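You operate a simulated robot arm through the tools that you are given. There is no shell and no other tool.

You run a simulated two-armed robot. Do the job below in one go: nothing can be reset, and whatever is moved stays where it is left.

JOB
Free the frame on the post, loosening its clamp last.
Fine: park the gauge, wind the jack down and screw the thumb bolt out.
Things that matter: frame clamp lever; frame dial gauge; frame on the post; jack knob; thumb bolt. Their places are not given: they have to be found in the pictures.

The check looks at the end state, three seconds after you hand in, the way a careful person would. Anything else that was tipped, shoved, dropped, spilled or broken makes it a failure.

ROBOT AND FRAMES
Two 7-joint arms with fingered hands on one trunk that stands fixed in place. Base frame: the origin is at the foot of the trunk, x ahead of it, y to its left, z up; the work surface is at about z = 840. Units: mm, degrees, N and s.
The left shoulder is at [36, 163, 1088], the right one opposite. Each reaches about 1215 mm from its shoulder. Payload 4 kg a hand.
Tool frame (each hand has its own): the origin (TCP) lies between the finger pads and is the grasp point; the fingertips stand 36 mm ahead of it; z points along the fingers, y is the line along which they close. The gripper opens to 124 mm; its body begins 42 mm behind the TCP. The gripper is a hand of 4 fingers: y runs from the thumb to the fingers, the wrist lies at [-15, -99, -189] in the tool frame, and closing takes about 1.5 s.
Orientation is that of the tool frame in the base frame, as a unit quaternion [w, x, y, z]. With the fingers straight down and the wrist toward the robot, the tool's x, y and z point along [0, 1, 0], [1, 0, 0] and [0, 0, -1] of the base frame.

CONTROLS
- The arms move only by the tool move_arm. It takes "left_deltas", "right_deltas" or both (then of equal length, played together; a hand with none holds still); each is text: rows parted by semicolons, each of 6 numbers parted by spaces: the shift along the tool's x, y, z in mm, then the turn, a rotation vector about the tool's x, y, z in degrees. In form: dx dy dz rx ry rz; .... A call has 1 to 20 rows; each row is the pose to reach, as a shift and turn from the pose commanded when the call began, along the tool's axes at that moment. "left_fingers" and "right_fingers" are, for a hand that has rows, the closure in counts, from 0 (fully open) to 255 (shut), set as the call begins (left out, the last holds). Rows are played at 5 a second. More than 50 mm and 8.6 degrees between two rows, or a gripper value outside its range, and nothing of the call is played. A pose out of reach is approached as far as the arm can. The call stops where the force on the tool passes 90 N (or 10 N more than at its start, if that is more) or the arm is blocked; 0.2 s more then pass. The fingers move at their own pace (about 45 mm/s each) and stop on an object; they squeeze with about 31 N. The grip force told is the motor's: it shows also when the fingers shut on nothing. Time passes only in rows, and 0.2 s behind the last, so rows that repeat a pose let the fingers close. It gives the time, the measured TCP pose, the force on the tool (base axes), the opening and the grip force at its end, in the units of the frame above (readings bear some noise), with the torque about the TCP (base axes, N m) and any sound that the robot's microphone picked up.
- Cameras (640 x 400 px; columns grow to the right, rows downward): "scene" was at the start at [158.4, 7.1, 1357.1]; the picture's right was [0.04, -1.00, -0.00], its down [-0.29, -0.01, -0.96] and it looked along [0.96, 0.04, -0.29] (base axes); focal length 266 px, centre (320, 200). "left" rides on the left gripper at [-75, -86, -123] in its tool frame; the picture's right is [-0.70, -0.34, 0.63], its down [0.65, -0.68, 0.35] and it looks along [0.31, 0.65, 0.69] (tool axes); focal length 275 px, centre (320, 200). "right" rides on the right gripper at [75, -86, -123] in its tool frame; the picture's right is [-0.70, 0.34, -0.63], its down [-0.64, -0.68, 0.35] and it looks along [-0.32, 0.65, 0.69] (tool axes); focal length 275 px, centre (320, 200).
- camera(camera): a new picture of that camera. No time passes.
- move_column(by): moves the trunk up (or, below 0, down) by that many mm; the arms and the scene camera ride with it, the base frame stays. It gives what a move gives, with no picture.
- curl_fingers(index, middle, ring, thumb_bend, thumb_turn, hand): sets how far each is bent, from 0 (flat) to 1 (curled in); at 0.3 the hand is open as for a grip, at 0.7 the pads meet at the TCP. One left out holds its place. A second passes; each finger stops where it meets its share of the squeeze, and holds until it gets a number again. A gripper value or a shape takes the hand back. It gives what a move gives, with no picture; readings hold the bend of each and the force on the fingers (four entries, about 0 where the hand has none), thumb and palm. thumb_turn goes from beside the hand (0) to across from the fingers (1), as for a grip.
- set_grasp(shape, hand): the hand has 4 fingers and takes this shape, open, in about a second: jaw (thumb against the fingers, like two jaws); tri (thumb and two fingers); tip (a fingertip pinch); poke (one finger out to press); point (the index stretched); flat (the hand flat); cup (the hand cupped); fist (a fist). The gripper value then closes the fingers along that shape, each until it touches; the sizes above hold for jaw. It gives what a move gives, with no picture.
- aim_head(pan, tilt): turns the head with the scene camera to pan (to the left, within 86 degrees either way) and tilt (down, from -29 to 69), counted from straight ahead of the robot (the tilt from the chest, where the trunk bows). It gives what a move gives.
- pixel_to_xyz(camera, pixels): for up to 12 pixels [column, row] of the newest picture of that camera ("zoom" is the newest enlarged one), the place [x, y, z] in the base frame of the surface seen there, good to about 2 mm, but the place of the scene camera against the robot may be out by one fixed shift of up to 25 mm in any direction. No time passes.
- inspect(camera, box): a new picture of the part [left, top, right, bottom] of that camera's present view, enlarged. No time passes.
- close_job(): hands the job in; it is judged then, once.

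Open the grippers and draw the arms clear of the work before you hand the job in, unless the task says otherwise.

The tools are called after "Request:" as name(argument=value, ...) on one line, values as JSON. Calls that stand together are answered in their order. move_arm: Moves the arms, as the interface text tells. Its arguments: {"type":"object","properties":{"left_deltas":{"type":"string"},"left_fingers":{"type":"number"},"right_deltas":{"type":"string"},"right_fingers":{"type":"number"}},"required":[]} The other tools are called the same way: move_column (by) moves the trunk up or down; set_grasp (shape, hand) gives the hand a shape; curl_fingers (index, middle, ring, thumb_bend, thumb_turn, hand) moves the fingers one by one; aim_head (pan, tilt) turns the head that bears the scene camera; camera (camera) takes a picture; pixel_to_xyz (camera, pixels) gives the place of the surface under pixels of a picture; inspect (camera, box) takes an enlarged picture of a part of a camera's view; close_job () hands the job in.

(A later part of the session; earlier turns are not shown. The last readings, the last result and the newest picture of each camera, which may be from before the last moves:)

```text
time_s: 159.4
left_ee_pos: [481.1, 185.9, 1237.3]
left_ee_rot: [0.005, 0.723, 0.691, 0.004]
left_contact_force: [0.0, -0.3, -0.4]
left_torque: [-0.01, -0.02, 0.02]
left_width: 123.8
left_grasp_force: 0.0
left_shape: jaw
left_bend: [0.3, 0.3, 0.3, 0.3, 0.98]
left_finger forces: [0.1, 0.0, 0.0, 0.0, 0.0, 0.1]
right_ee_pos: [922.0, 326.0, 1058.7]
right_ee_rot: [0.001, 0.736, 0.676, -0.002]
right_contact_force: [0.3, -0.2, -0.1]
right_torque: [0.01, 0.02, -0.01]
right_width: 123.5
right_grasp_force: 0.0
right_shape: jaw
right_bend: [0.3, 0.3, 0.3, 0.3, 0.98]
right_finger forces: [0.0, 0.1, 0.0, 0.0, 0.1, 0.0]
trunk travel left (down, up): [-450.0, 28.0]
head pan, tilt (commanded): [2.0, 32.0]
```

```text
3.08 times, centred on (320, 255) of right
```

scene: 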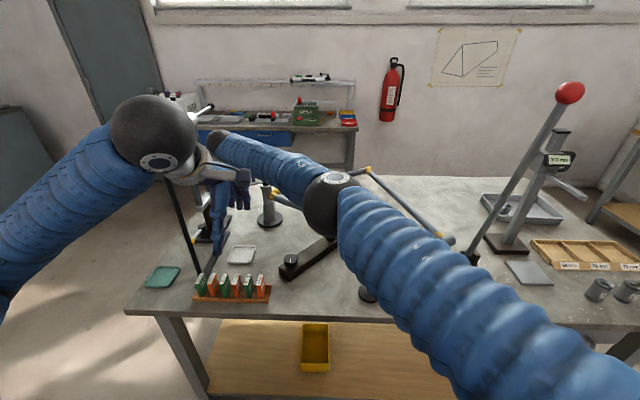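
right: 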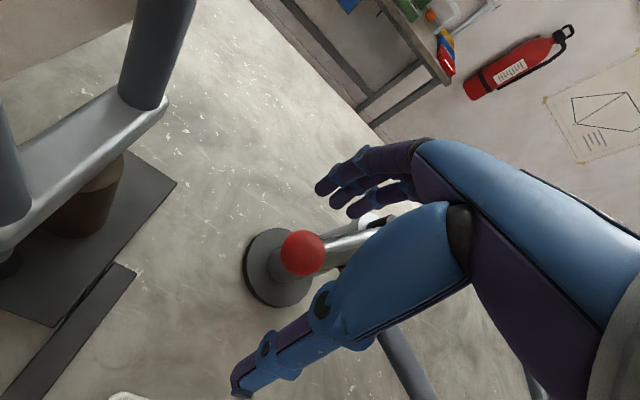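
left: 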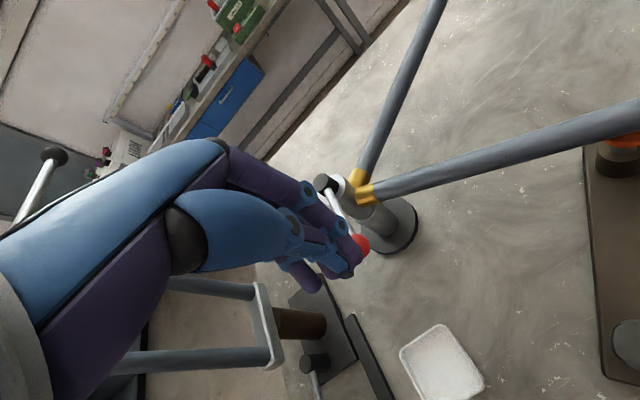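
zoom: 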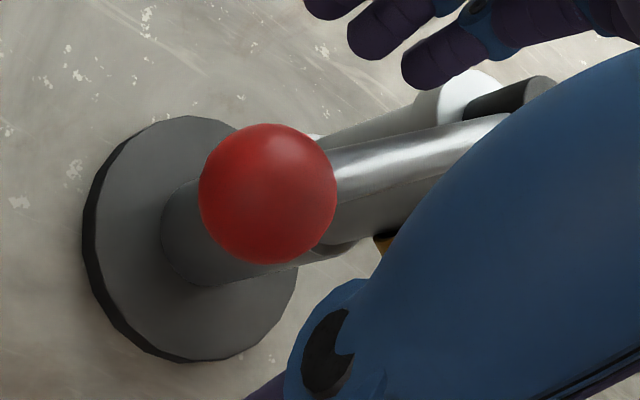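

The clamp ball is at (922,334): about 48° open. I'll lift the right hand and draw it back so I can see the whole frame, jaws and red lever.

Request:
move_arm(right_deltas="0 0 -30 0 0 0; 0 0 -65 0 0 0; 0 0 -100 0 0 0; 0 0 -130 0 0 0; -35 -20 -135 0 0 0; -70 -40 -140 0 0 0; -105 -60 -145 0 0 0; -140 -80 -150 0 0 0; -175 -105 -155 0 0 0; -210 -130 -160 0 0 0; -245 -155 -165 0 0 0; -280 -180 -170 0 0 0; -315 -205 -175 0 0 0; -350 -230 -180 0 0 0; -385 -255 -180 0 0 0; -420 -280 -180 0 0 0; -455 -305 -180 0 0 0; -490 -330 -180 0 0 0; -490 -330 -180 0 0 0")

Request:
camera(camera="scene")

Request:
inspect(camera="scene", box=[310, 160, 470, 280])

Request:
inspect(camera="scene", box=[400, 210, 500, 290])

Request:
camera(camera="right")

```text
time_s: 163.4
left_ee_pos: [482.2, 186.9, 1236.0]
left_ee_rot: [0.005, 0.723, 0.691, 0.003]
left_contact_force: [0.2, 0.6, 0.9]
left_torque: [-0.02, 0.02, -0.01]
left_width: 123.7
left_grasp_force: 0.1
left_shape: jaw
left_bend: [0.3, 0.3, 0.3, 0.3, 0.98]
left_finger forces: [0.1, 0.1, 0.1, 0.0, 0.0, 0.0]
right_ee_pos: [537.7, -120.1, 1240.9]
right_ee_rot: [0.0, 0.748, 0.664, -0.002]
right_contact_force: [-0.1, 0.1, 0.9]
right_torque: [-0.02, 0.01, -0.01]
right_width: 123.7
right_grasp_force: 0.0
right_shape: jaw
right_bend: [0.3, 0.3, 0.3, 0.3, 0.98]
right_finger forces: [0.1, 0.0, 0.0, 0.1, 0.0, 0.1]
right hand out of reach, approached as far as the arm can: row 4
trunk travel left (down, up): [-450.0, 28.0]
head pan, tilt (commanded): [2.0, 32.0]
```

```text
taken
```

scene: 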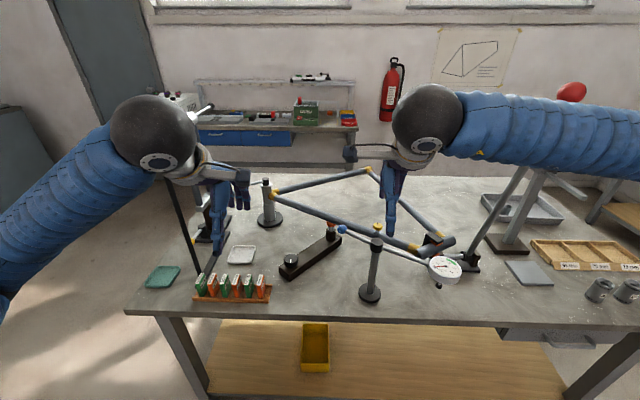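

```text
3.33 times, centred on (390, 220) of scene
```

zoom: 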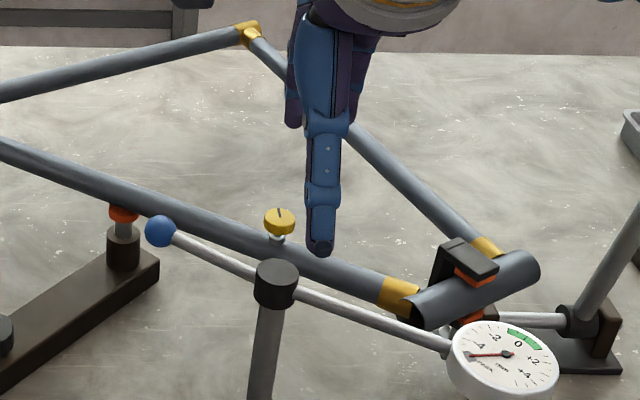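

```text
5.00 times, centred on (450, 250) of scene
```

zoom: 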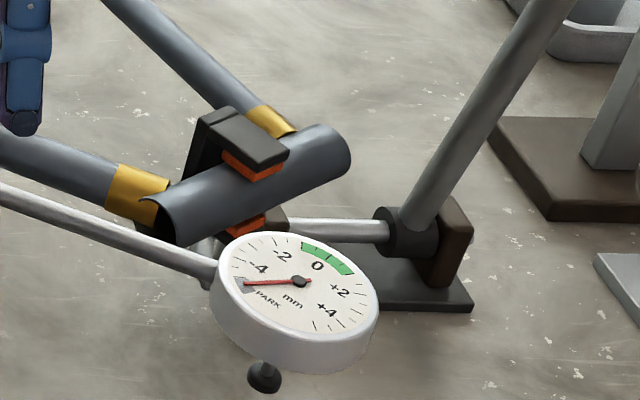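

```text
taken
```

right: 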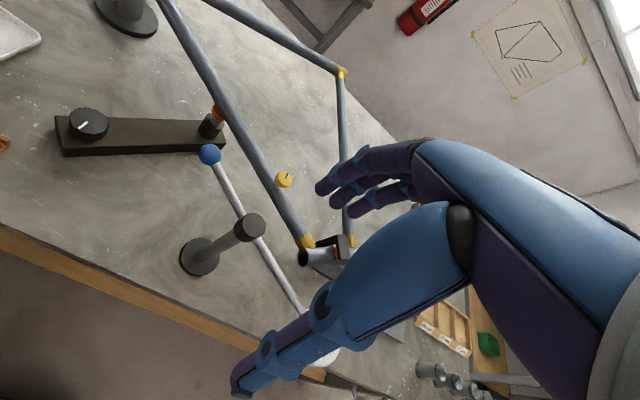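

Frame, gauge (PARK), jack and bolt all look right; the red lever simply leaned over as the frame came free. The clamp lever still had travel left at 48°, so I'll push it further open with the right hand tilted forward for reach; first I move back over with closed fingers, high up.

Request:
move_arm(right_deltas="33.6 21.4 1 0 0 -3.15; 67.2 42.7 2 0 0 -6.3; 100.8 64 3 0 0 -9.45; 134.3 85.4 4 0 0 -12.6; 168 106.8 5 0 0 -15.75; 201.5 128 6 0 0 -18.9; 235 149.5 7 0 0 -22; 268.7 170.8 8 0 0 -25.2; 302.3 192 9 0 0 -28.4; 335.8 213.5 10 0 0 -31.5; 369.4 235 11 0 0 -34.6; 403 256.2 11 0 0 -37.8; 403 256.2 11 0 0 -37.8", right_fingers=255)

Request:
camera(camera="right")

Request:
camera(camera="scene")

```text
time_s: 166.2
left_ee_pos: [481.5, 186.6, 1239.2]
left_ee_rot: [0.004, 0.722, 0.691, 0.006]
left_contact_force: [0.6, 0.2, -1.0]
left_torque: [0.02, -0.01, 0.0]
left_width: 123.9
left_grasp_force: 0.1
left_shape: jaw
left_bend: [0.3, 0.3, 0.3, 0.3, 0.98]
left_finger forces: [0.1, 0.0, 0.1, 0.0, 0.1, 0.1]
right_ee_pos: [840.3, 248.4, 1227.4]
right_ee_rot: [0.0, 0.492, 0.871, -0.002]
right_contact_force: [-0.4, 0.1, -0.1]
right_torque: [-0.01, -0.01, 0.01]
right_width: 0.0
right_grasp_force: 30.8
right_shape: jaw
right_bend: [0.7, 0.7, 0.7, 0.71, 1.0]
right_finger forces: [0.1, 0.1, 0.0, 0.0, 0.1, 0.0]
trunk travel left (down, up): [-450.0, 28.0]
head pan, tilt (commanded): [2.0, 32.0]
```

```text
taken
```

right: 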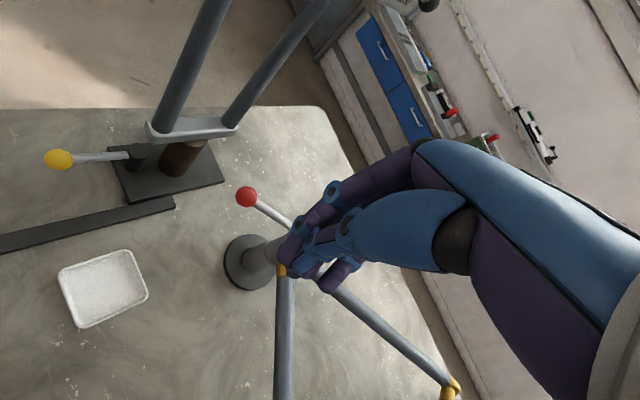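

```text
taken
```

scene: 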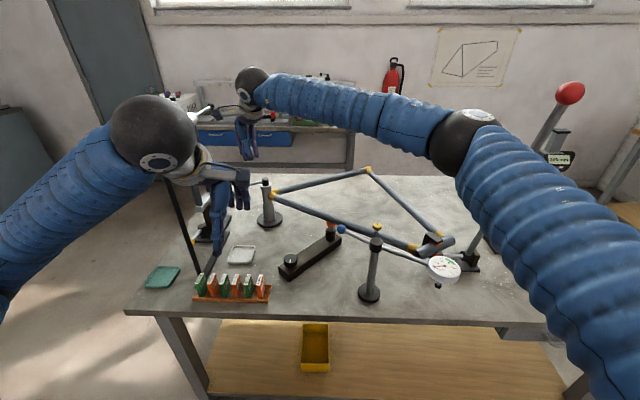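

The lever ball is at right-picture (247,196). Next I tilt the hand 36° forward about its x axis while staying high, checking reach.

Request:
move_arm(right_deltas="0 0 0 -7.2 0 0; 0 0 0 -14.4 0 0; 0 0 0 -21.6 0 0; 0 0 0 -28.8 0 0; 0 0 0 -36 0 0; 0 0 0 -36 0 0")

Request:
camera(camera="right")

Request:
camera(camera="scene")

```text
time_s: 167.6
left_ee_pos: [480.5, 187.4, 1237.4]
left_ee_rot: [0.005, 0.723, 0.691, 0.004]
left_contact_force: [-0.4, -0.4, 0.6]
left_torque: [-0.01, 0.03, 0.01]
left_width: 123.6
left_grasp_force: 0.0
left_shape: jaw
left_bend: [0.3, 0.3, 0.3, 0.3, 0.98]
left_finger forces: [0.1, 0.1, 0.1, 0.0, 0.0, 0.0]
right_ee_pos: [840.8, 250.1, 1227.4]
right_ee_rot: [0.152, 0.468, 0.829, 0.268]
right_contact_force: [-0.1, 0.1, 0.4]
right_torque: [0.01, 0.03, 0.0]
right_width: 0.0
right_grasp_force: 31.4
right_shape: jaw
right_bend: [0.7, 0.7, 0.7, 0.71, 1.0]
right_finger forces: [0.0, 0.1, 0.0, 0.1, 0.1, 0.0]
trunk travel left (down, up): [-450.0, 28.0]
head pan, tilt (commanded): [2.0, 32.0]
```

```text
taken
```

right: 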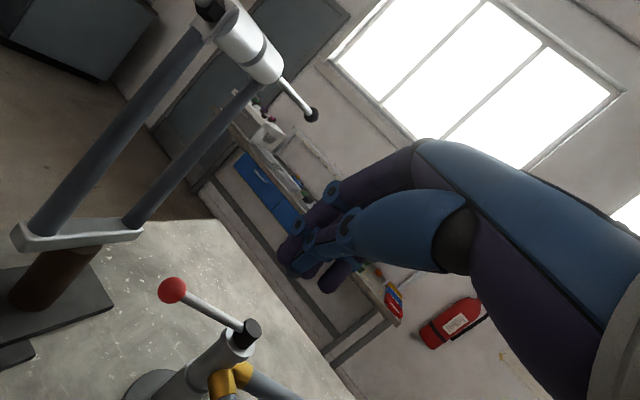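

```text
taken
```

scene: 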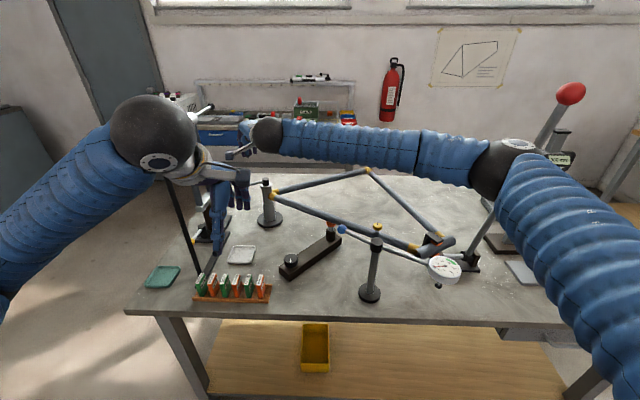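

Tilt reached without trouble. I'll check the right elbow's clearance to the leaning red lever before descending.

Request:
pixel_to_xyz(camera="scene", pixels=[[490, 170], [525, 150], [550, 180], [570, 93], [540, 145], [590, 220], [440, 150], [488, 225]])

```text
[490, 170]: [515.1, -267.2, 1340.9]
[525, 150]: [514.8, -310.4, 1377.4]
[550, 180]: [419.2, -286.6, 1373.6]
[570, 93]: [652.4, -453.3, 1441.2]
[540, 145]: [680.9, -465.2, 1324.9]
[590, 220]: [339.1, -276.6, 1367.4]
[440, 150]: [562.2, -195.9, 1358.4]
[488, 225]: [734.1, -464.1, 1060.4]
```

Elbow clearance is about 130 mm. Now descending behind the clamp ball to (874,300,1039), ready to push along the arc.

Request:
move_arm(right_deltas="5 -13.2 37 0 0 0; 10 -26.3 74 0 0 0; 15 -39.5 111 0 0 0; 20 -52.6 148 0 0 0; 25.2 -65.8 184.9 0 0 0; 25.2 -65.8 184.9 0 0 0")

Request:
camera(camera="right")

Request:
camera(camera="scene")

```text
time_s: 169.0
left_ee_pos: [481.4, 186.5, 1237.8]
left_ee_rot: [0.004, 0.723, 0.691, 0.005]
left_contact_force: [-0.3, 0.6, 0.2]
left_torque: [0.03, 0.0, 0.03]
left_width: 123.9
left_grasp_force: 0.0
left_shape: jaw
left_bend: [0.3, 0.3, 0.3, 0.3, 0.98]
left_finger forces: [0.0, 0.0, 0.0, 0.0, 0.0, 0.1]
right_ee_pos: [862.0, 281.1, 1104.7]
right_ee_rot: [0.152, 0.468, 0.829, 0.267]
right_contact_force: [0.2, -0.2, -0.5]
right_torque: [-0.04, -0.03, 0.02]
right_width: 0.0
right_grasp_force: 30.7
right_shape: jaw
right_bend: [0.7, 0.7, 0.7, 0.71, 1.0]
right_finger forces: [0.0, 0.0, 0.0, 0.0, 0.1, 0.0]
right hand out of reach, approached as far as the arm can: row 4, 5, 6
trunk travel left (down, up): [-450.0, 28.0]
head pan, tilt (commanded): [2.0, 32.0]
```

```text
taken
```

right: 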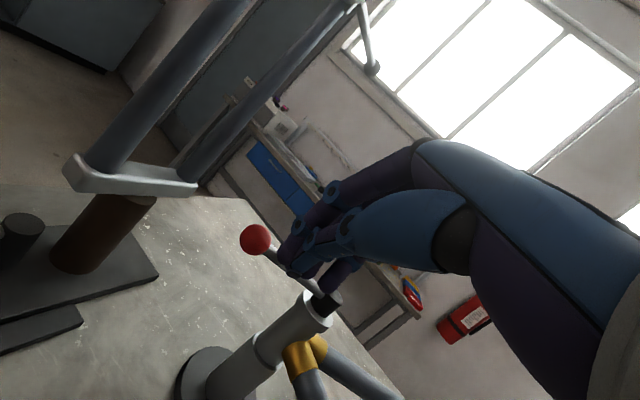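

```text
taken
```

scene: 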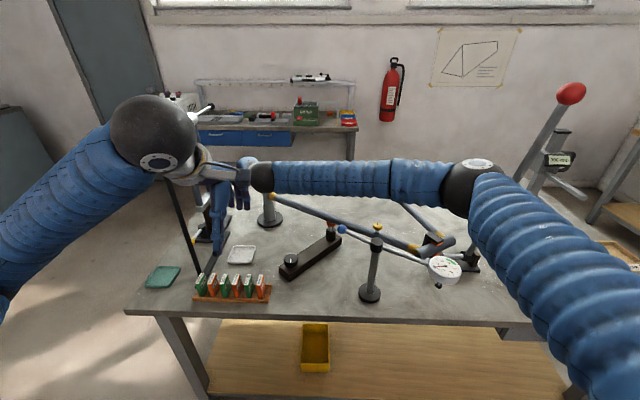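

Lowering hit a wrist limit at z≈1105 (no contact). I'll raise the hand 54 mm and lower the trunk 120 mm instead, which brings the hand to z≈1039 with the same posture.

Request:
move_arm(right_deltas="0 16 -22 0 0 0; 0 31.7 -43.8 0 0 0; 0 31.7 -43.8 0 0 0")

Request:
move_column(by=-120)

Request:
camera(camera="right")

Request:
camera(camera="scene")

```text
time_s: 169.8
left_ee_pos: [481.8, 185.9, 1237.6]
left_ee_rot: [0.005, 0.723, 0.691, 0.004]
left_contact_force: [0.7, 0.0, 0.7]
left_torque: [0.02, 0.0, 0.02]
left_width: 123.5
left_grasp_force: 0.0
left_shape: jaw
left_bend: [0.3, 0.3, 0.3, 0.3, 0.98]
left_finger forces: [0.0, 0.1, 0.0, 0.0, 0.0, 0.1]
right_ee_pos: [861.0, 280.3, 1159.2]
right_ee_rot: [0.152, 0.469, 0.828, 0.268]
right_contact_force: [0.1, -0.8, 0.5]
right_torque: [0.02, -0.03, 0.01]
right_width: 0.0
right_grasp_force: 31.3
right_shape: jaw
right_bend: [0.7, 0.7, 0.7, 0.71, 1.0]
right_finger forces: [0.0, 0.1, 0.0, 0.1, 0.1, 0.1]
trunk travel left (down, up): [-450.0, 28.0]
head pan, tilt (commanded): [2.0, 32.0]
```

```text
time_s: 171.3
left_ee_pos: [482.3, 186.3, 1117.3]
left_ee_rot: [0.005, 0.723, 0.69, 0.004]
left_contact_force: [-0.2, 0.4, 0.7]
left_torque: [-0.01, 0.01, 0.0]
left_width: 123.6
left_grasp_force: 0.0
left_shape: jaw
left_bend: [0.3, 0.3, 0.3, 0.3, 0.98]
left_finger forces: [0.0, 0.0, 0.0, 0.0, 0.0, 0.0]
right_ee_pos: [862.4, 280.6, 1038.4]
right_ee_rot: [0.152, 0.468, 0.828, 0.268]
right_contact_force: [0.0, 0.3, 1.3]
right_torque: [0.02, -0.01, -0.01]
right_width: 0.0
right_grasp_force: 31.0
right_shape: jaw
right_bend: [0.7, 0.7, 0.7, 0.71, 1.0]
right_finger forces: [0.1, 0.1, 0.1, 0.0, 0.1, 0.1]
trunk travel left (down, up): [-330.0, 148.0]
head pan, tilt (commanded): [2.0, 32.0]
```

```text
taken
```

right: 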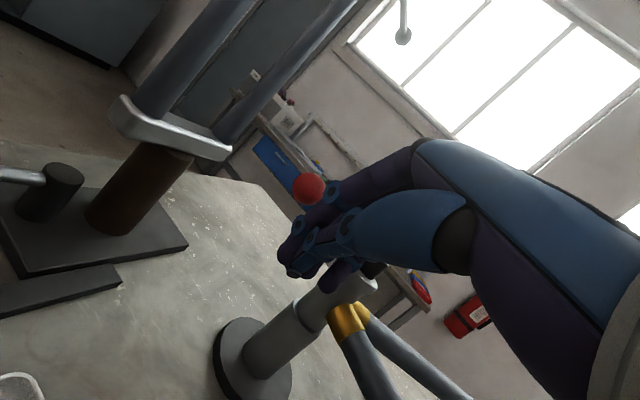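

```text
taken
```

scene: 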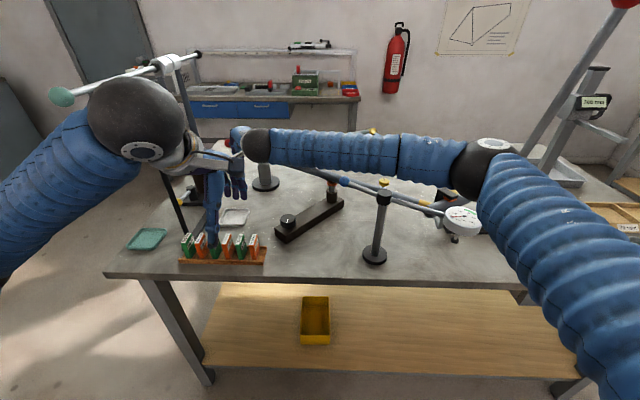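

The hand is behind the ball at the right height (ball seen at (308,188), as predicted). I'll push forward along the arc, first to about 60°, watching force and reach.

Request:
move_arm(right_deltas="5 12.2 8.8 0 0 0; 10 24.4 17.7 0 0 0; 14.8 36.6 26.5 0 0 0; 15.6 44 31.5 0 0 0; 16.7 55.3 40 0 0 0; 16.7 55.3 40 0 0 0")

Request:
camera(camera="right")

```text
time_s: 172.7
left_ee_pos: [481.4, 185.7, 1117.1]
left_ee_rot: [0.005, 0.723, 0.691, 0.004]
left_contact_force: [0.2, -0.1, -0.5]
left_torque: [-0.03, 0.02, -0.03]
left_width: 124.0
left_grasp_force: 0.1
left_shape: jaw
left_bend: [0.3, 0.3, 0.3, 0.3, 0.98]
left_finger forces: [0.1, 0.1, 0.0, 0.1, 0.1, 0.0]
right_ee_pos: [911.2, 329.8, 1037.9]
right_ee_rot: [0.151, 0.469, 0.828, 0.267]
right_contact_force: [0.2, 0.5, 0.7]
right_torque: [0.03, 0.01, 0.01]
right_width: 0.0
right_grasp_force: 31.6
right_shape: jaw
right_bend: [0.7, 0.7, 0.7, 0.72, 1.0]
right_finger forces: [0.0, 0.2, 0.1, 0.1, 0.0, 0.0]
trunk travel left (down, up): [-330.0, 148.0]
head pan, tilt (commanded): [2.0, 32.0]
```

```text
taken
```

right: 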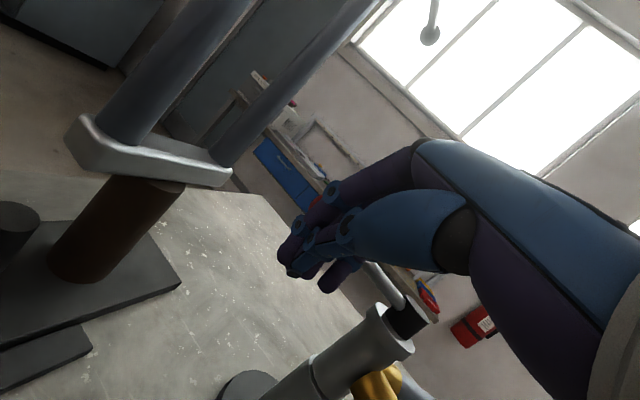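

The lever is moving with almost no force. Continuing the push to about 80°.

Request:
move_arm(right_deltas="-1 8 5.8 0 0 0; -2.1 16 11.5 0 0 0; -4.5 23.5 17 0 0 0; -7.6 31.3 22.6 0 0 0; -7.6 31.3 22.6 0 0 0")

Request:
camera(camera="right")

Request:
inspect(camera="scene", box=[200, 110, 300, 200])

```text
time_s: 173.9
left_ee_pos: [481.3, 186.1, 1117.5]
left_ee_rot: [0.006, 0.723, 0.691, 0.004]
left_contact_force: [-0.7, -0.3, 0.1]
left_torque: [0.0, -0.03, 0.0]
left_width: 123.8
left_grasp_force: 0.1
left_shape: jaw
left_bend: [0.3, 0.3, 0.3, 0.3, 0.98]
left_finger forces: [0.0, 0.0, 0.0, 0.1, 0.0, 0.0]
right_ee_pos: [949.8, 343.2, 1038.3]
right_ee_rot: [0.152, 0.47, 0.828, 0.266]
right_contact_force: [-1.3, -1.9, -0.1]
right_torque: [0.02, 0.01, -0.03]
right_width: 0.0
right_grasp_force: 31.2
right_shape: jaw
right_bend: [0.7, 0.7, 0.7, 0.72, 1.0]
right_finger forces: [0.0, 1.0, 0.0, 0.0, 0.0, 0.1]
trunk travel left (down, up): [-330.0, 148.0]
head pan, tilt (commanded): [2.0, 32.0]
```

```text
taken
```

right: 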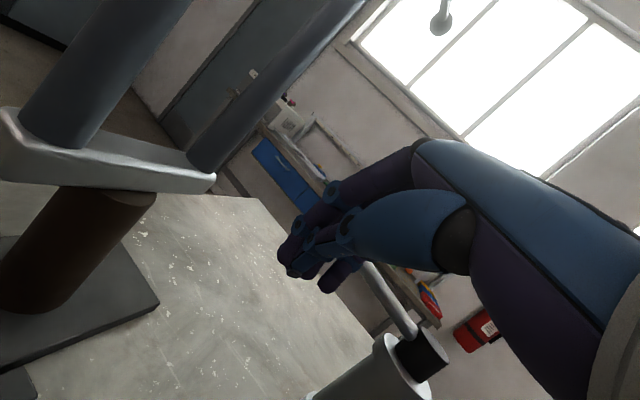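

```text
4.44 times, centred on (250, 155) of scene
```

zoom: 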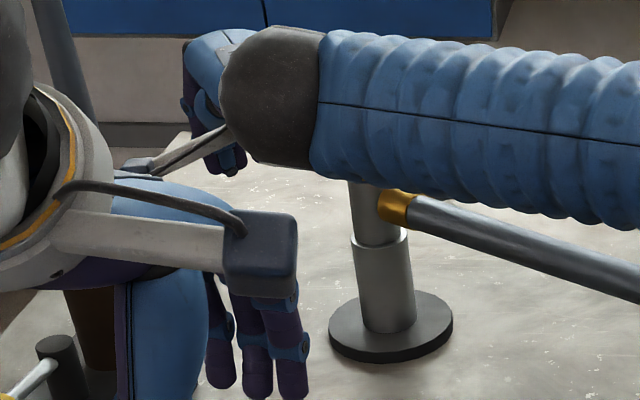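

Very low force still (≈2 N), lever now near 80°. I'll push slightly further, to about 90°, watching for the end stop.

Request:
move_arm(right_deltas="-4 7 5 0 0 0; -8.5 14 10.2 0 0 0; -8.5 14 10.2 0 0 0")

Request:
camera(camera="right")

```text
time_s: 174.7
left_ee_pos: [477.9, 187.0, 1119.9]
left_ee_rot: [0.006, 0.723, 0.691, 0.006]
left_contact_force: [-0.2, -0.2, -0.3]
left_torque: [0.0, -0.03, 0.02]
left_width: 124.0
left_grasp_force: 0.0
left_shape: jaw
left_bend: [0.3, 0.3, 0.3, 0.3, 0.98]
left_finger forces: [0.0, 0.0, 0.1, 0.1, 0.0, 0.0]
right_ee_pos: [961.4, 346.8, 1041.6]
right_ee_rot: [0.152, 0.466, 0.829, 0.269]
right_contact_force: [-54.2, -14.4, 6.2]
right_torque: [0.14, -0.37, -0.21]
right_width: 0.1
right_grasp_force: 31.1
right_shape: jaw
right_bend: [0.7, 0.7, 0.7, 0.7, 1.0]
right_finger forces: [0.1, 45.2, 9.4, 0.0, 0.0, 0.1]
trunk travel left (down, up): [-330.0, 148.0]
head pan, tilt (commanded): [2.0, 32.0]
```

```text
taken
```

right: 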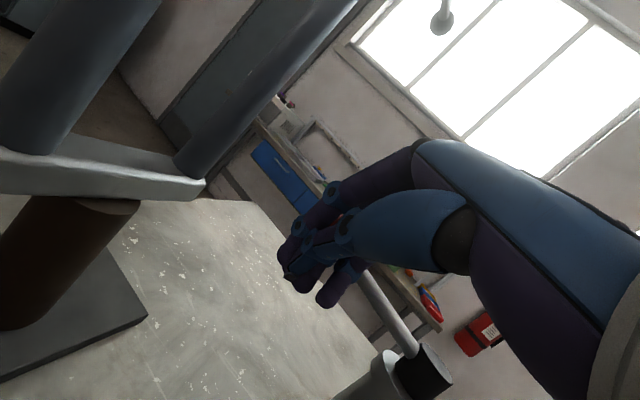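

The end stop is reached (54 N): the clamp lever is fully open. I'll back off straight away and lift the hand.

Request:
move_arm(right_deltas="0 -20 -15 0 0 0; 0 -47 -34 0 0 0; 0 -62 -52 0 0 0; 0 -50 -85 0 0 0; 0 -28 -115 0 0 0; 0 -5 -145 0 0 0; 0 20 -176 0 0 0; 0 20 -176 0 0 0")

Request:
camera(camera="right")

Request:
camera(camera="scene")

```text
time_s: 176.5
left_ee_pos: [482.0, 186.5, 1115.0]
left_ee_rot: [0.004, 0.723, 0.691, 0.004]
left_contact_force: [0.0, -1.0, -0.2]
left_torque: [0.01, 0.04, -0.03]
left_width: 123.7
left_grasp_force: 0.1
left_shape: jaw
left_bend: [0.3, 0.3, 0.3, 0.3, 0.98]
left_finger forces: [0.1, 0.1, 0.1, 0.1, 0.0, 0.1]
right_ee_pos: [894.3, 301.6, 1192.2]
right_ee_rot: [0.152, 0.47, 0.828, 0.265]
right_contact_force: [-0.2, -0.2, -0.4]
right_torque: [0.02, 0.02, 0.02]
right_width: 0.0
right_grasp_force: 31.0
right_shape: jaw
right_bend: [0.7, 0.7, 0.7, 0.73, 1.0]
right_finger forces: [0.0, 0.0, 0.1, 0.0, 0.0, 0.0]
trunk travel left (down, up): [-330.0, 148.0]
head pan, tilt (commanded): [2.0, 32.0]
```

```text
taken
```

right: 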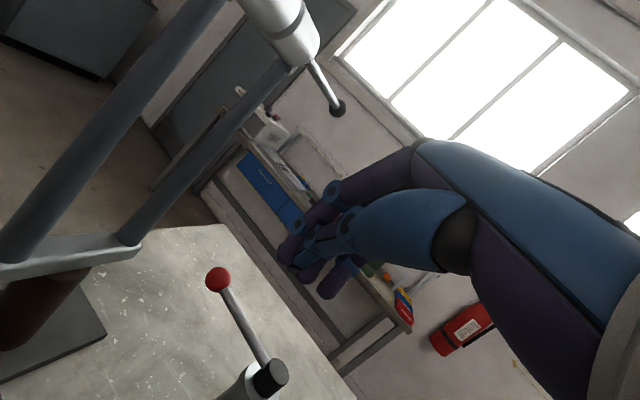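

```text
taken
```

scene: 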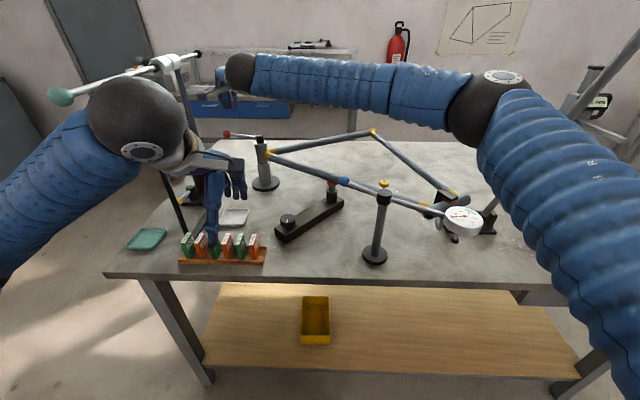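

The clamp lever now points fully to the left (ball at scene (227,133)). I'll draw the right hand back toward the robot, then un-tilt it.

Request:
move_arm(right_deltas="-19 -31 -27 0 0 0; -38 -62 -54 0 0 0; -57 -92 -81 0 0 0; -76 -123 -108 0 0 0; -96 -154 -135 0 0 0; -115 -185 -162 0 0 0; -134 -216 -189 0 0 0; -153.5 -246.8 -215.6 0 0 0; -153.5 -246.8 -215.6 0 0 0")

Request:
move_arm(right_deltas="0 0 0 7.2 0 0; 0 0 0 14.4 0 0; 0 0 0 21.6 0 0; 0 0 0 28.8 0 0; 0 0 0 36 0 0; 0 0 0 36 0 0", right_fingers=0)

Request:
camera(camera="scene")

```text
time_s: 178.5
left_ee_pos: [481.5, 188.2, 1116.4]
left_ee_rot: [0.006, 0.723, 0.691, 0.003]
left_contact_force: [-0.6, 0.0, -1.3]
left_torque: [0.03, 0.0, -0.03]
left_width: 123.7
left_grasp_force: 0.1
left_shape: jaw
left_bend: [0.3, 0.3, 0.3, 0.3, 0.98]
left_finger forces: [0.0, 0.0, 0.0, 0.0, 0.0, 0.0]
right_ee_pos: [692.8, 1.0, 1223.6]
right_ee_rot: [0.153, 0.469, 0.828, 0.266]
right_contact_force: [-0.8, 0.0, -0.1]
right_torque: [-0.01, 0.01, -0.02]
right_width: 0.0
right_grasp_force: 30.8
right_shape: jaw
right_bend: [0.7, 0.7, 0.7, 0.73, 1.0]
right_finger forces: [0.1, 0.0, 0.0, 0.0, 0.1, 0.0]
trunk travel left (down, up): [-330.0, 148.0]
head pan, tilt (commanded): [2.0, 32.0]
```

```text
time_s: 179.9
left_ee_pos: [480.2, 186.0, 1117.5]
left_ee_rot: [0.004, 0.723, 0.69, 0.004]
left_contact_force: [-0.2, -0.7, 0.1]
left_torque: [0.0, -0.02, -0.02]
left_width: 123.7
left_grasp_force: 0.2
left_shape: jaw
left_bend: [0.3, 0.3, 0.3, 0.3, 0.98]
left_finger forces: [0.0, 0.0, 0.1, 0.0, 0.0, 0.0]
right_ee_pos: [693.1, 0.4, 1223.7]
right_ee_rot: [-0.001, 0.493, 0.87, -0.002]
right_contact_force: [-0.4, -0.1, 0.5]
right_torque: [0.05, 0.01, 0.03]
right_width: 123.6
right_grasp_force: 0.0
right_shape: jaw
right_bend: [0.3, 0.3, 0.3, 0.3, 0.98]
right_finger forces: [0.0, 0.0, 0.0, 0.0, 0.0, 0.0]
trunk travel left (down, up): [-330.0, 148.0]
head pan, tilt (commanded): [2.0, 32.0]
```

```text
taken
```

scene: 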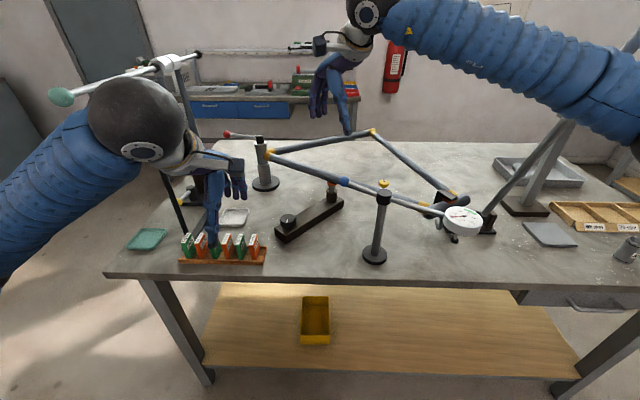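

The right hand is back over the jack side. I'll check the distance between right forearm and the leaning red lever before retreating further.

Request:
pixel_to_xyz(camera="scene", pixels=[[430, 30], [500, 60], [560, 90], [610, 115], [630, 45], [540, 160], [500, 205], [600, 130]])

Request:
inspect(camera="scene", box=[400, 20, 640, 260])

Request:
inspect(camera="scene", box=[200, 110, 320, 200])

```text
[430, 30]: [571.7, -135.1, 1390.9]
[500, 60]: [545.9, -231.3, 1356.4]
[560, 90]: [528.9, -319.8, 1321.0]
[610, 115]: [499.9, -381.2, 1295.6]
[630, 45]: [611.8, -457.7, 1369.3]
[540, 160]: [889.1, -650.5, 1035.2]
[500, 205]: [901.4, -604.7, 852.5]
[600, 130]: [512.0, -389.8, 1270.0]
```

```text
1.67 times, centred on (520, 140) of scene
```

zoom: 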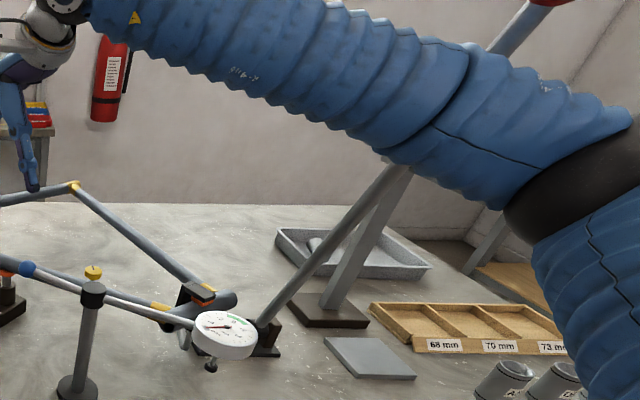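

```text
4.44 times, centred on (260, 155) of scene
```

zoom: 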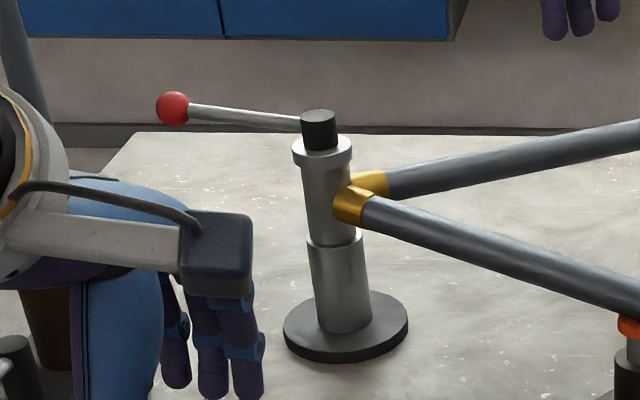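

The red lever has leaned further as the clamp opened fully, always in step with the clamp, without any arm near it. The right forearm passes close by it now, so I'll measure the elbow region before retreating.

Request:
pixel_to_xyz(camera="scene", pixels=[[590, 140], [600, 150], [620, 150], [632, 160], [590, 90], [618, 90], [634, 100], [636, 20], [600, 75], [570, 130], [555, 140]])

Request:
inspect(camera="scene", box=[520, 0, 640, 200])

```text
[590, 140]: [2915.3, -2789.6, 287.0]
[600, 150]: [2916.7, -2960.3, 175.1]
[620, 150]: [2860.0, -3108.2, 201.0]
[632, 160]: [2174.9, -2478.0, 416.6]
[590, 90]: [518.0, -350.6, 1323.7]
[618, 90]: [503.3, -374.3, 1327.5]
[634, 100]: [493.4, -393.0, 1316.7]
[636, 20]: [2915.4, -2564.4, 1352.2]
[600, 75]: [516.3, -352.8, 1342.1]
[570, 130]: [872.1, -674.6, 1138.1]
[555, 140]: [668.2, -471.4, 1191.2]
```

```text
2.00 times, centred on (580, 100) of scene
```

zoom: 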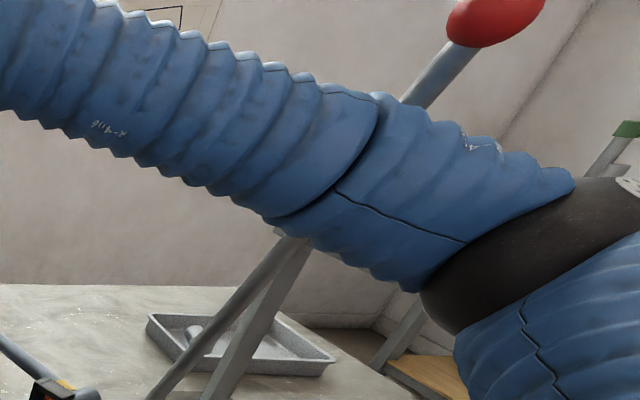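

The forearm clears the lever by about 60 mm. I'll retreat the right hand mainly straight back (-x), in small steps, then look again.

Request:
move_arm(right_deltas="6.3 -30 -1 0 0 5; 12.6 -60 -2 0 0 10; 18.9 -90 -3 0 0 15; 25 -120 -4 0 0 20; 31.4 -150 -5 0 0 25; 37.7 -179.2 -6 0 0 31; 37.7 -179.2 -6 0 0 31")

Request:
camera(camera="scene")

Request:
camera(camera="right")

```text
time_s: 181.5
left_ee_pos: [481.8, 187.3, 1118.4]
left_ee_rot: [0.006, 0.723, 0.691, 0.003]
left_contact_force: [0.8, -0.2, -0.5]
left_torque: [0.01, 0.01, -0.02]
left_width: 123.8
left_grasp_force: 0.0
left_shape: jaw
left_bend: [0.3, 0.3, 0.3, 0.3, 0.98]
left_finger forces: [0.1, 0.0, 0.0, 0.1, 0.1, 0.0]
right_ee_pos: [520.4, -59.0, 1230.7]
right_ee_rot: [0.0, 0.708, 0.706, -0.003]
right_contact_force: [0.2, -0.2, 0.0]
right_torque: [-0.02, -0.01, 0.04]
right_width: 123.7
right_grasp_force: 0.1
right_shape: jaw
right_bend: [0.3, 0.3, 0.3, 0.3, 0.98]
right_finger forces: [0.1, 0.0, 0.1, 0.1, 0.0, 0.0]
trunk travel left (down, up): [-330.0, 148.0]
head pan, tilt (commanded): [2.0, 32.0]
```

```text
taken
```

scene: 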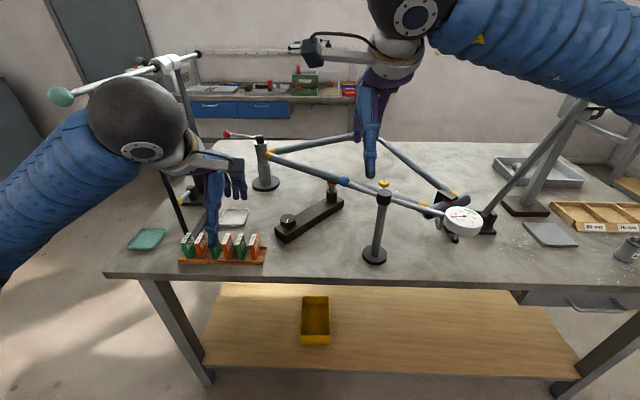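

```text
taken
```

right: 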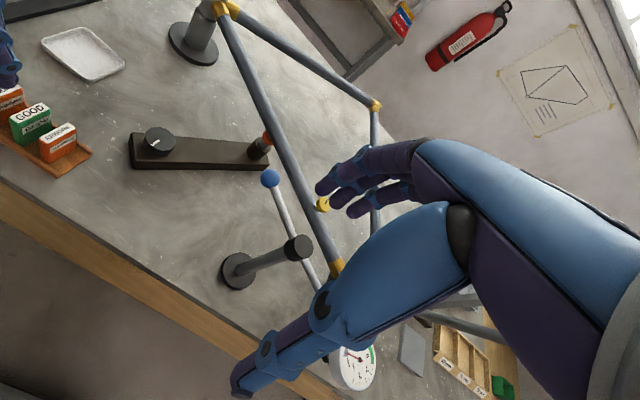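

Clear so far. I'll check whether the red lever is steady now, and move the right hand a bit further back.

Request:
pixel_to_xyz(camera="scene", pixels=[[555, 140], [570, 121], [520, 178], [545, 70], [600, 60], [620, 40], [540, 158]])

Request:
move_arm(right_deltas="-15 -25 0 0 0 0; -30 -50 0 0 0 0; -45 -75 0 0 0 0; -60 -100 0 0 0 0; -60 -100 0 0 0 0")

Request:
aim_head(pan=-20, tilt=25)

Request:
camera(camera="scene")

```text
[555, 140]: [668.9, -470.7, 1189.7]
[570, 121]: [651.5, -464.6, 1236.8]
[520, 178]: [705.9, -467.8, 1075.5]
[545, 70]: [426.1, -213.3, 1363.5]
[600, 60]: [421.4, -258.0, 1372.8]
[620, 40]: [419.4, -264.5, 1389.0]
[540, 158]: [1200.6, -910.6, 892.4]
```

```text
time_s: 182.7
left_ee_pos: [481.5, 188.2, 1117.4]
left_ee_rot: [0.005, 0.723, 0.691, 0.004]
left_contact_force: [-0.6, 0.3, 0.0]
left_torque: [0.05, 0.0, 0.02]
left_width: 123.9
left_grasp_force: 0.1
left_shape: jaw
left_bend: [0.3, 0.3, 0.3, 0.3, 0.98]
left_finger forces: [0.0, 0.0, 0.0, 0.0, 0.0, 0.0]
right_ee_pos: [420.4, -117.1, 1231.6]
right_ee_rot: [-0.001, 0.707, 0.708, -0.003]
right_contact_force: [0.3, 0.6, 0.0]
right_torque: [0.01, 0.0, 0.0]
right_width: 124.1
right_grasp_force: 0.0
right_shape: jaw
right_bend: [0.3, 0.3, 0.3, 0.3, 0.98]
right_finger forces: [0.0, 0.0, 0.0, 0.0, 0.0, 0.1]
trunk travel left (down, up): [-330.0, 148.0]
head pan, tilt (commanded): [2.0, 32.0]
```

```text
time_s: 183.6
left_ee_pos: [481.9, 186.5, 1117.8]
left_ee_rot: [0.005, 0.723, 0.691, 0.003]
left_contact_force: [-0.2, 0.0, 0.9]
left_torque: [0.0, -0.01, 0.01]
left_width: 123.9
left_grasp_force: 0.0
left_shape: jaw
left_bend: [0.3, 0.3, 0.3, 0.3, 0.98]
left_finger forces: [0.0, 0.0, 0.1, 0.0, 0.1, 0.1]
right_ee_pos: [420.6, -118.3, 1230.2]
right_ee_rot: [0.0, 0.707, 0.707, -0.003]
right_contact_force: [0.2, 0.1, -0.5]
right_torque: [-0.02, -0.03, 0.02]
right_width: 123.5
right_grasp_force: 0.0
right_shape: jaw
right_bend: [0.3, 0.3, 0.3, 0.3, 0.98]
right_finger forces: [0.1, 0.1, 0.1, 0.0, 0.1, 0.0]
trunk travel left (down, up): [-330.0, 148.0]
head pan, tilt (commanded): [-20.0, 25.0]
```

```text
taken
```

scene: 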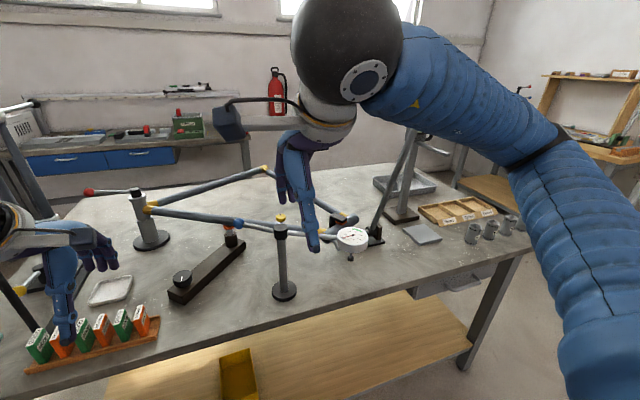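

The lever is steady (same reading as before). I'll take close looks at the jaws/frame end, the post with its clamp, the gauge, jack and bolt for a final check.

Request:
inspect(camera="scene", box=[310, 190, 420, 270])

Request:
inspect(camera="scene", box=[70, 160, 290, 310])

Request:
camera(camera="right")

Request:
camera(camera="left")

```text
5.00 times, centred on (365, 230) of scene
```

zoom: 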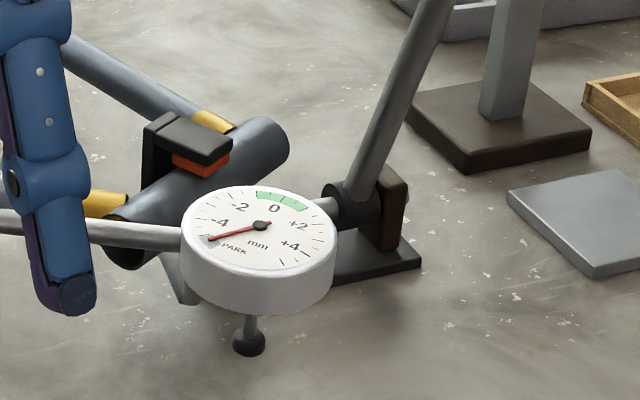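

```text
2.67 times, centred on (180, 235) of scene
```

zoom: 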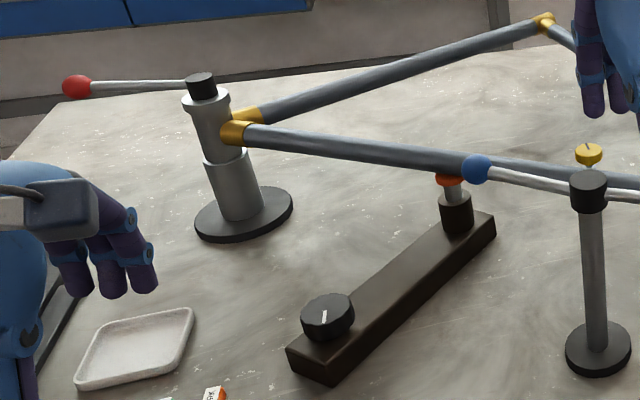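

```text
taken
```

right: 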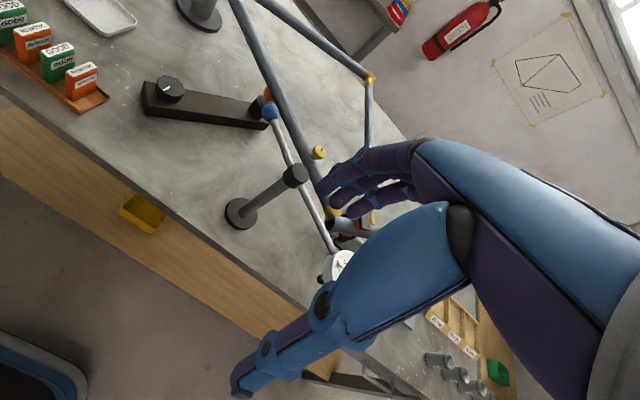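

```text
taken
```

left: 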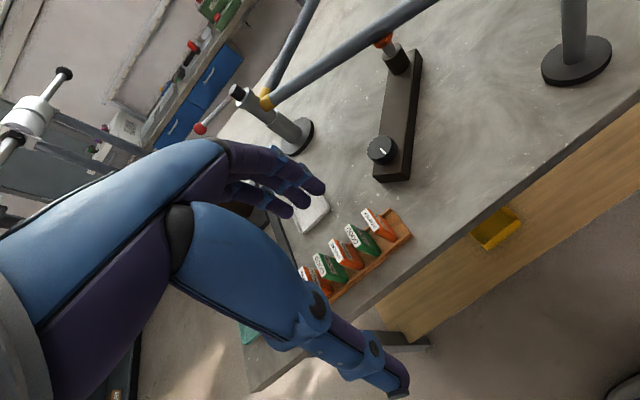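

Gauge is in PARK, knob and bolt marks unchanged. I'll measure the frame tube heights to see whether the freed frame has shifted or settled.

Request:
pixel_to_xyz(camera="right", pixels=[[300, 118], [270, 62], [318, 152], [309, 137], [245, 20], [370, 79], [355, 228], [332, 213], [268, 95]])

Request:
pixel_to_xyz(camera="left", pixels=[[267, 101], [320, 72], [386, 40], [402, 30], [379, 150], [196, 128], [238, 92]])

Request:
inspect(camera="left", box=[340, 10, 440, 80])

```text
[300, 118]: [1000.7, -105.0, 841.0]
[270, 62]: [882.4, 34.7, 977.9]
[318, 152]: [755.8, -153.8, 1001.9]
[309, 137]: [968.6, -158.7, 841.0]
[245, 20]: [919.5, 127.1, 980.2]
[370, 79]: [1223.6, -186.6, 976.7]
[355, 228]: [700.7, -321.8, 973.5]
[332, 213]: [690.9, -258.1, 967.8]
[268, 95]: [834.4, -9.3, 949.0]
```

```text
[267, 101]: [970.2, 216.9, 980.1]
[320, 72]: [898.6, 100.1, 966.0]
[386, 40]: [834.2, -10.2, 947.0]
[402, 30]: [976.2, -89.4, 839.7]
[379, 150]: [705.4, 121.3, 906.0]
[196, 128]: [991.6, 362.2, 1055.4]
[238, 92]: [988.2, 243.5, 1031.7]
```

```text
5.71 times, centred on (390, 45) of left
```

zoom: 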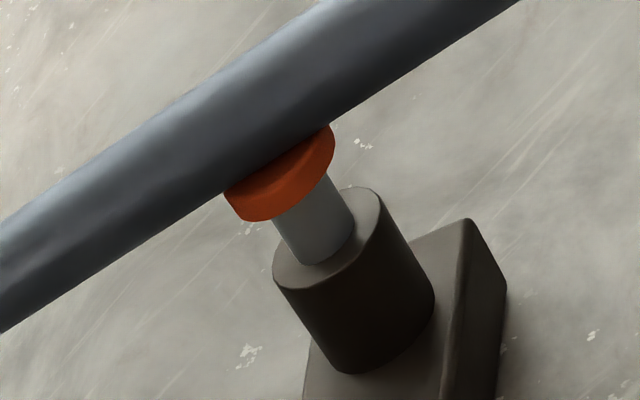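

The frame's free end has settled about 8 mm lower (bolt head z≈1002, tube now on the lowered jack pad) and the lever leaned with it — the frame is really free. I'll draw both open hands a little further back, wait, and confirm that everything is at rest.

Request:
move_arm(left_deltas="0 -15 -20 0 0 0; 0 -30 -40 0 0 0; 0 -45 -60 0 0 0; 0 -45 -60 0 0 0; 0 -45 -60 0 0 0; 0 -45 -60 0 0 0; 0 -45 -60 0 0 0; 0 -45 -60 0 0 0; 0 -45 -60 0 0 0; 0 -45 -60 0 0 0", right_deltas="0 -10 -25 0 0 0; 0 -20 -50 0 0 0; 0 -30 -75 0 0 0; 0 -40 -100 0 0 0; 0 -40 -100 0 0 0; 0 -40 -100 0 0 0; 0 -40 -100 0 0 0; 0 -40 -100 0 0 0; 0 -40 -100 0 0 0; 0 -40 -100 0 0 0", left_fingers=0, right_fingers=0)

Request:
aim_head(pan=-5, tilt=28)

Request:
camera(camera="scene")

Request:
camera(camera="right")

Request:
camera(camera="left")

```text
time_s: 185.8
left_ee_pos: [445.4, 187.0, 1183.4]
left_ee_rot: [0.004, 0.724, 0.69, 0.004]
left_contact_force: [-0.2, 0.4, -0.3]
left_torque: [0.01, -0.02, 0.04]
left_width: 123.8
left_grasp_force: 0.0
left_shape: jaw
left_bend: [0.3, 0.3, 0.3, 0.3, 0.98]
left_finger forces: [0.1, 0.1, 0.1, 0.0, 0.1, 0.1]
left hand out of reach, approached as far as the arm can: row 1, 2, 3, 4, 5, 6, 7, 8, 9, 10
right_ee_pos: [380.8, -118.4, 1332.2]
right_ee_rot: [0.0, 0.707, 0.707, -0.003]
right_contact_force: [-0.7, 0.4, 0.4]
right_torque: [0.01, -0.02, 0.0]
right_width: 123.9
right_grasp_force: 0.0
right_shape: jaw
right_bend: [0.3, 0.3, 0.3, 0.3, 0.98]
right_finger forces: [0.1, 0.1, 0.0, 0.0, 0.0, 0.0]
trunk travel left (down, up): [-330.0, 148.0]
head pan, tilt (commanded): [-20.0, 25.0]
```

```text
time_s: 186.6
left_ee_pos: [445.8, 189.0, 1183.0]
left_ee_rot: [0.004, 0.723, 0.691, 0.003]
left_contact_force: [-0.4, -0.4, -0.1]
left_torque: [0.02, 0.0, -0.04]
left_width: 123.7
left_grasp_force: 0.1
left_shape: jaw
left_bend: [0.3, 0.3, 0.3, 0.3, 0.98]
left_finger forces: [0.0, 0.0, 0.0, 0.0, 0.0, 0.0]
right_ee_pos: [380.4, -118.6, 1331.3]
right_ee_rot: [0.0, 0.708, 0.707, -0.003]
right_contact_force: [0.0, 0.0, 0.6]
right_torque: [-0.03, -0.02, 0.0]
right_width: 123.9
right_grasp_force: 0.1
right_shape: jaw
right_bend: [0.3, 0.3, 0.3, 0.3, 0.98]
right_finger forces: [0.0, 0.1, 0.0, 0.0, 0.1, 0.0]
trunk travel left (down, up): [-330.0, 148.0]
head pan, tilt (commanded): [-5.0, 28.0]
```

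```text
taken
```

scene: 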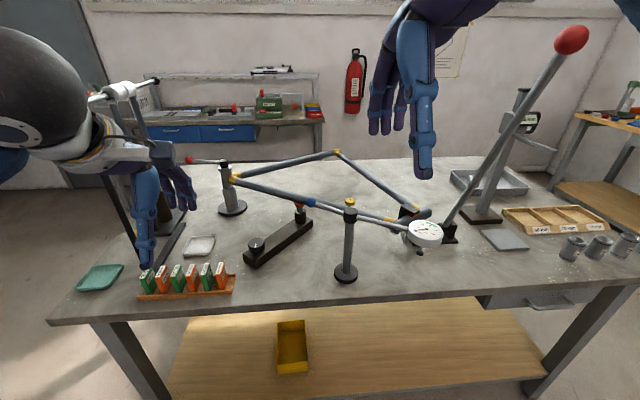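

```text
taken
```

right: 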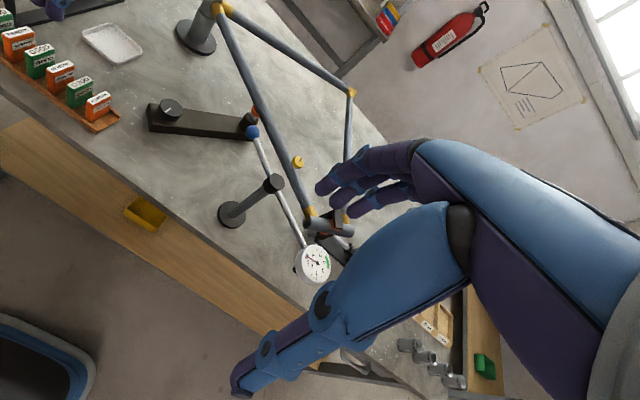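

```text
taken
```

left: 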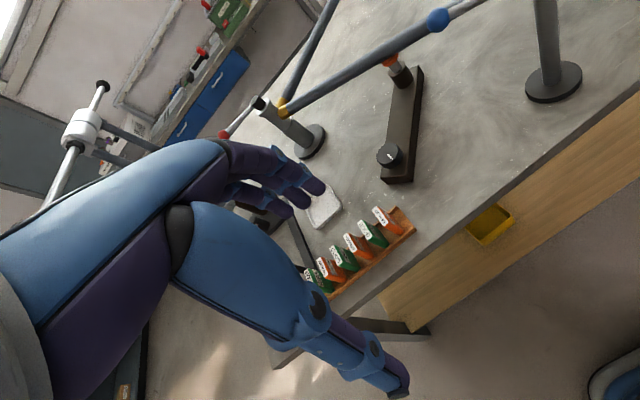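

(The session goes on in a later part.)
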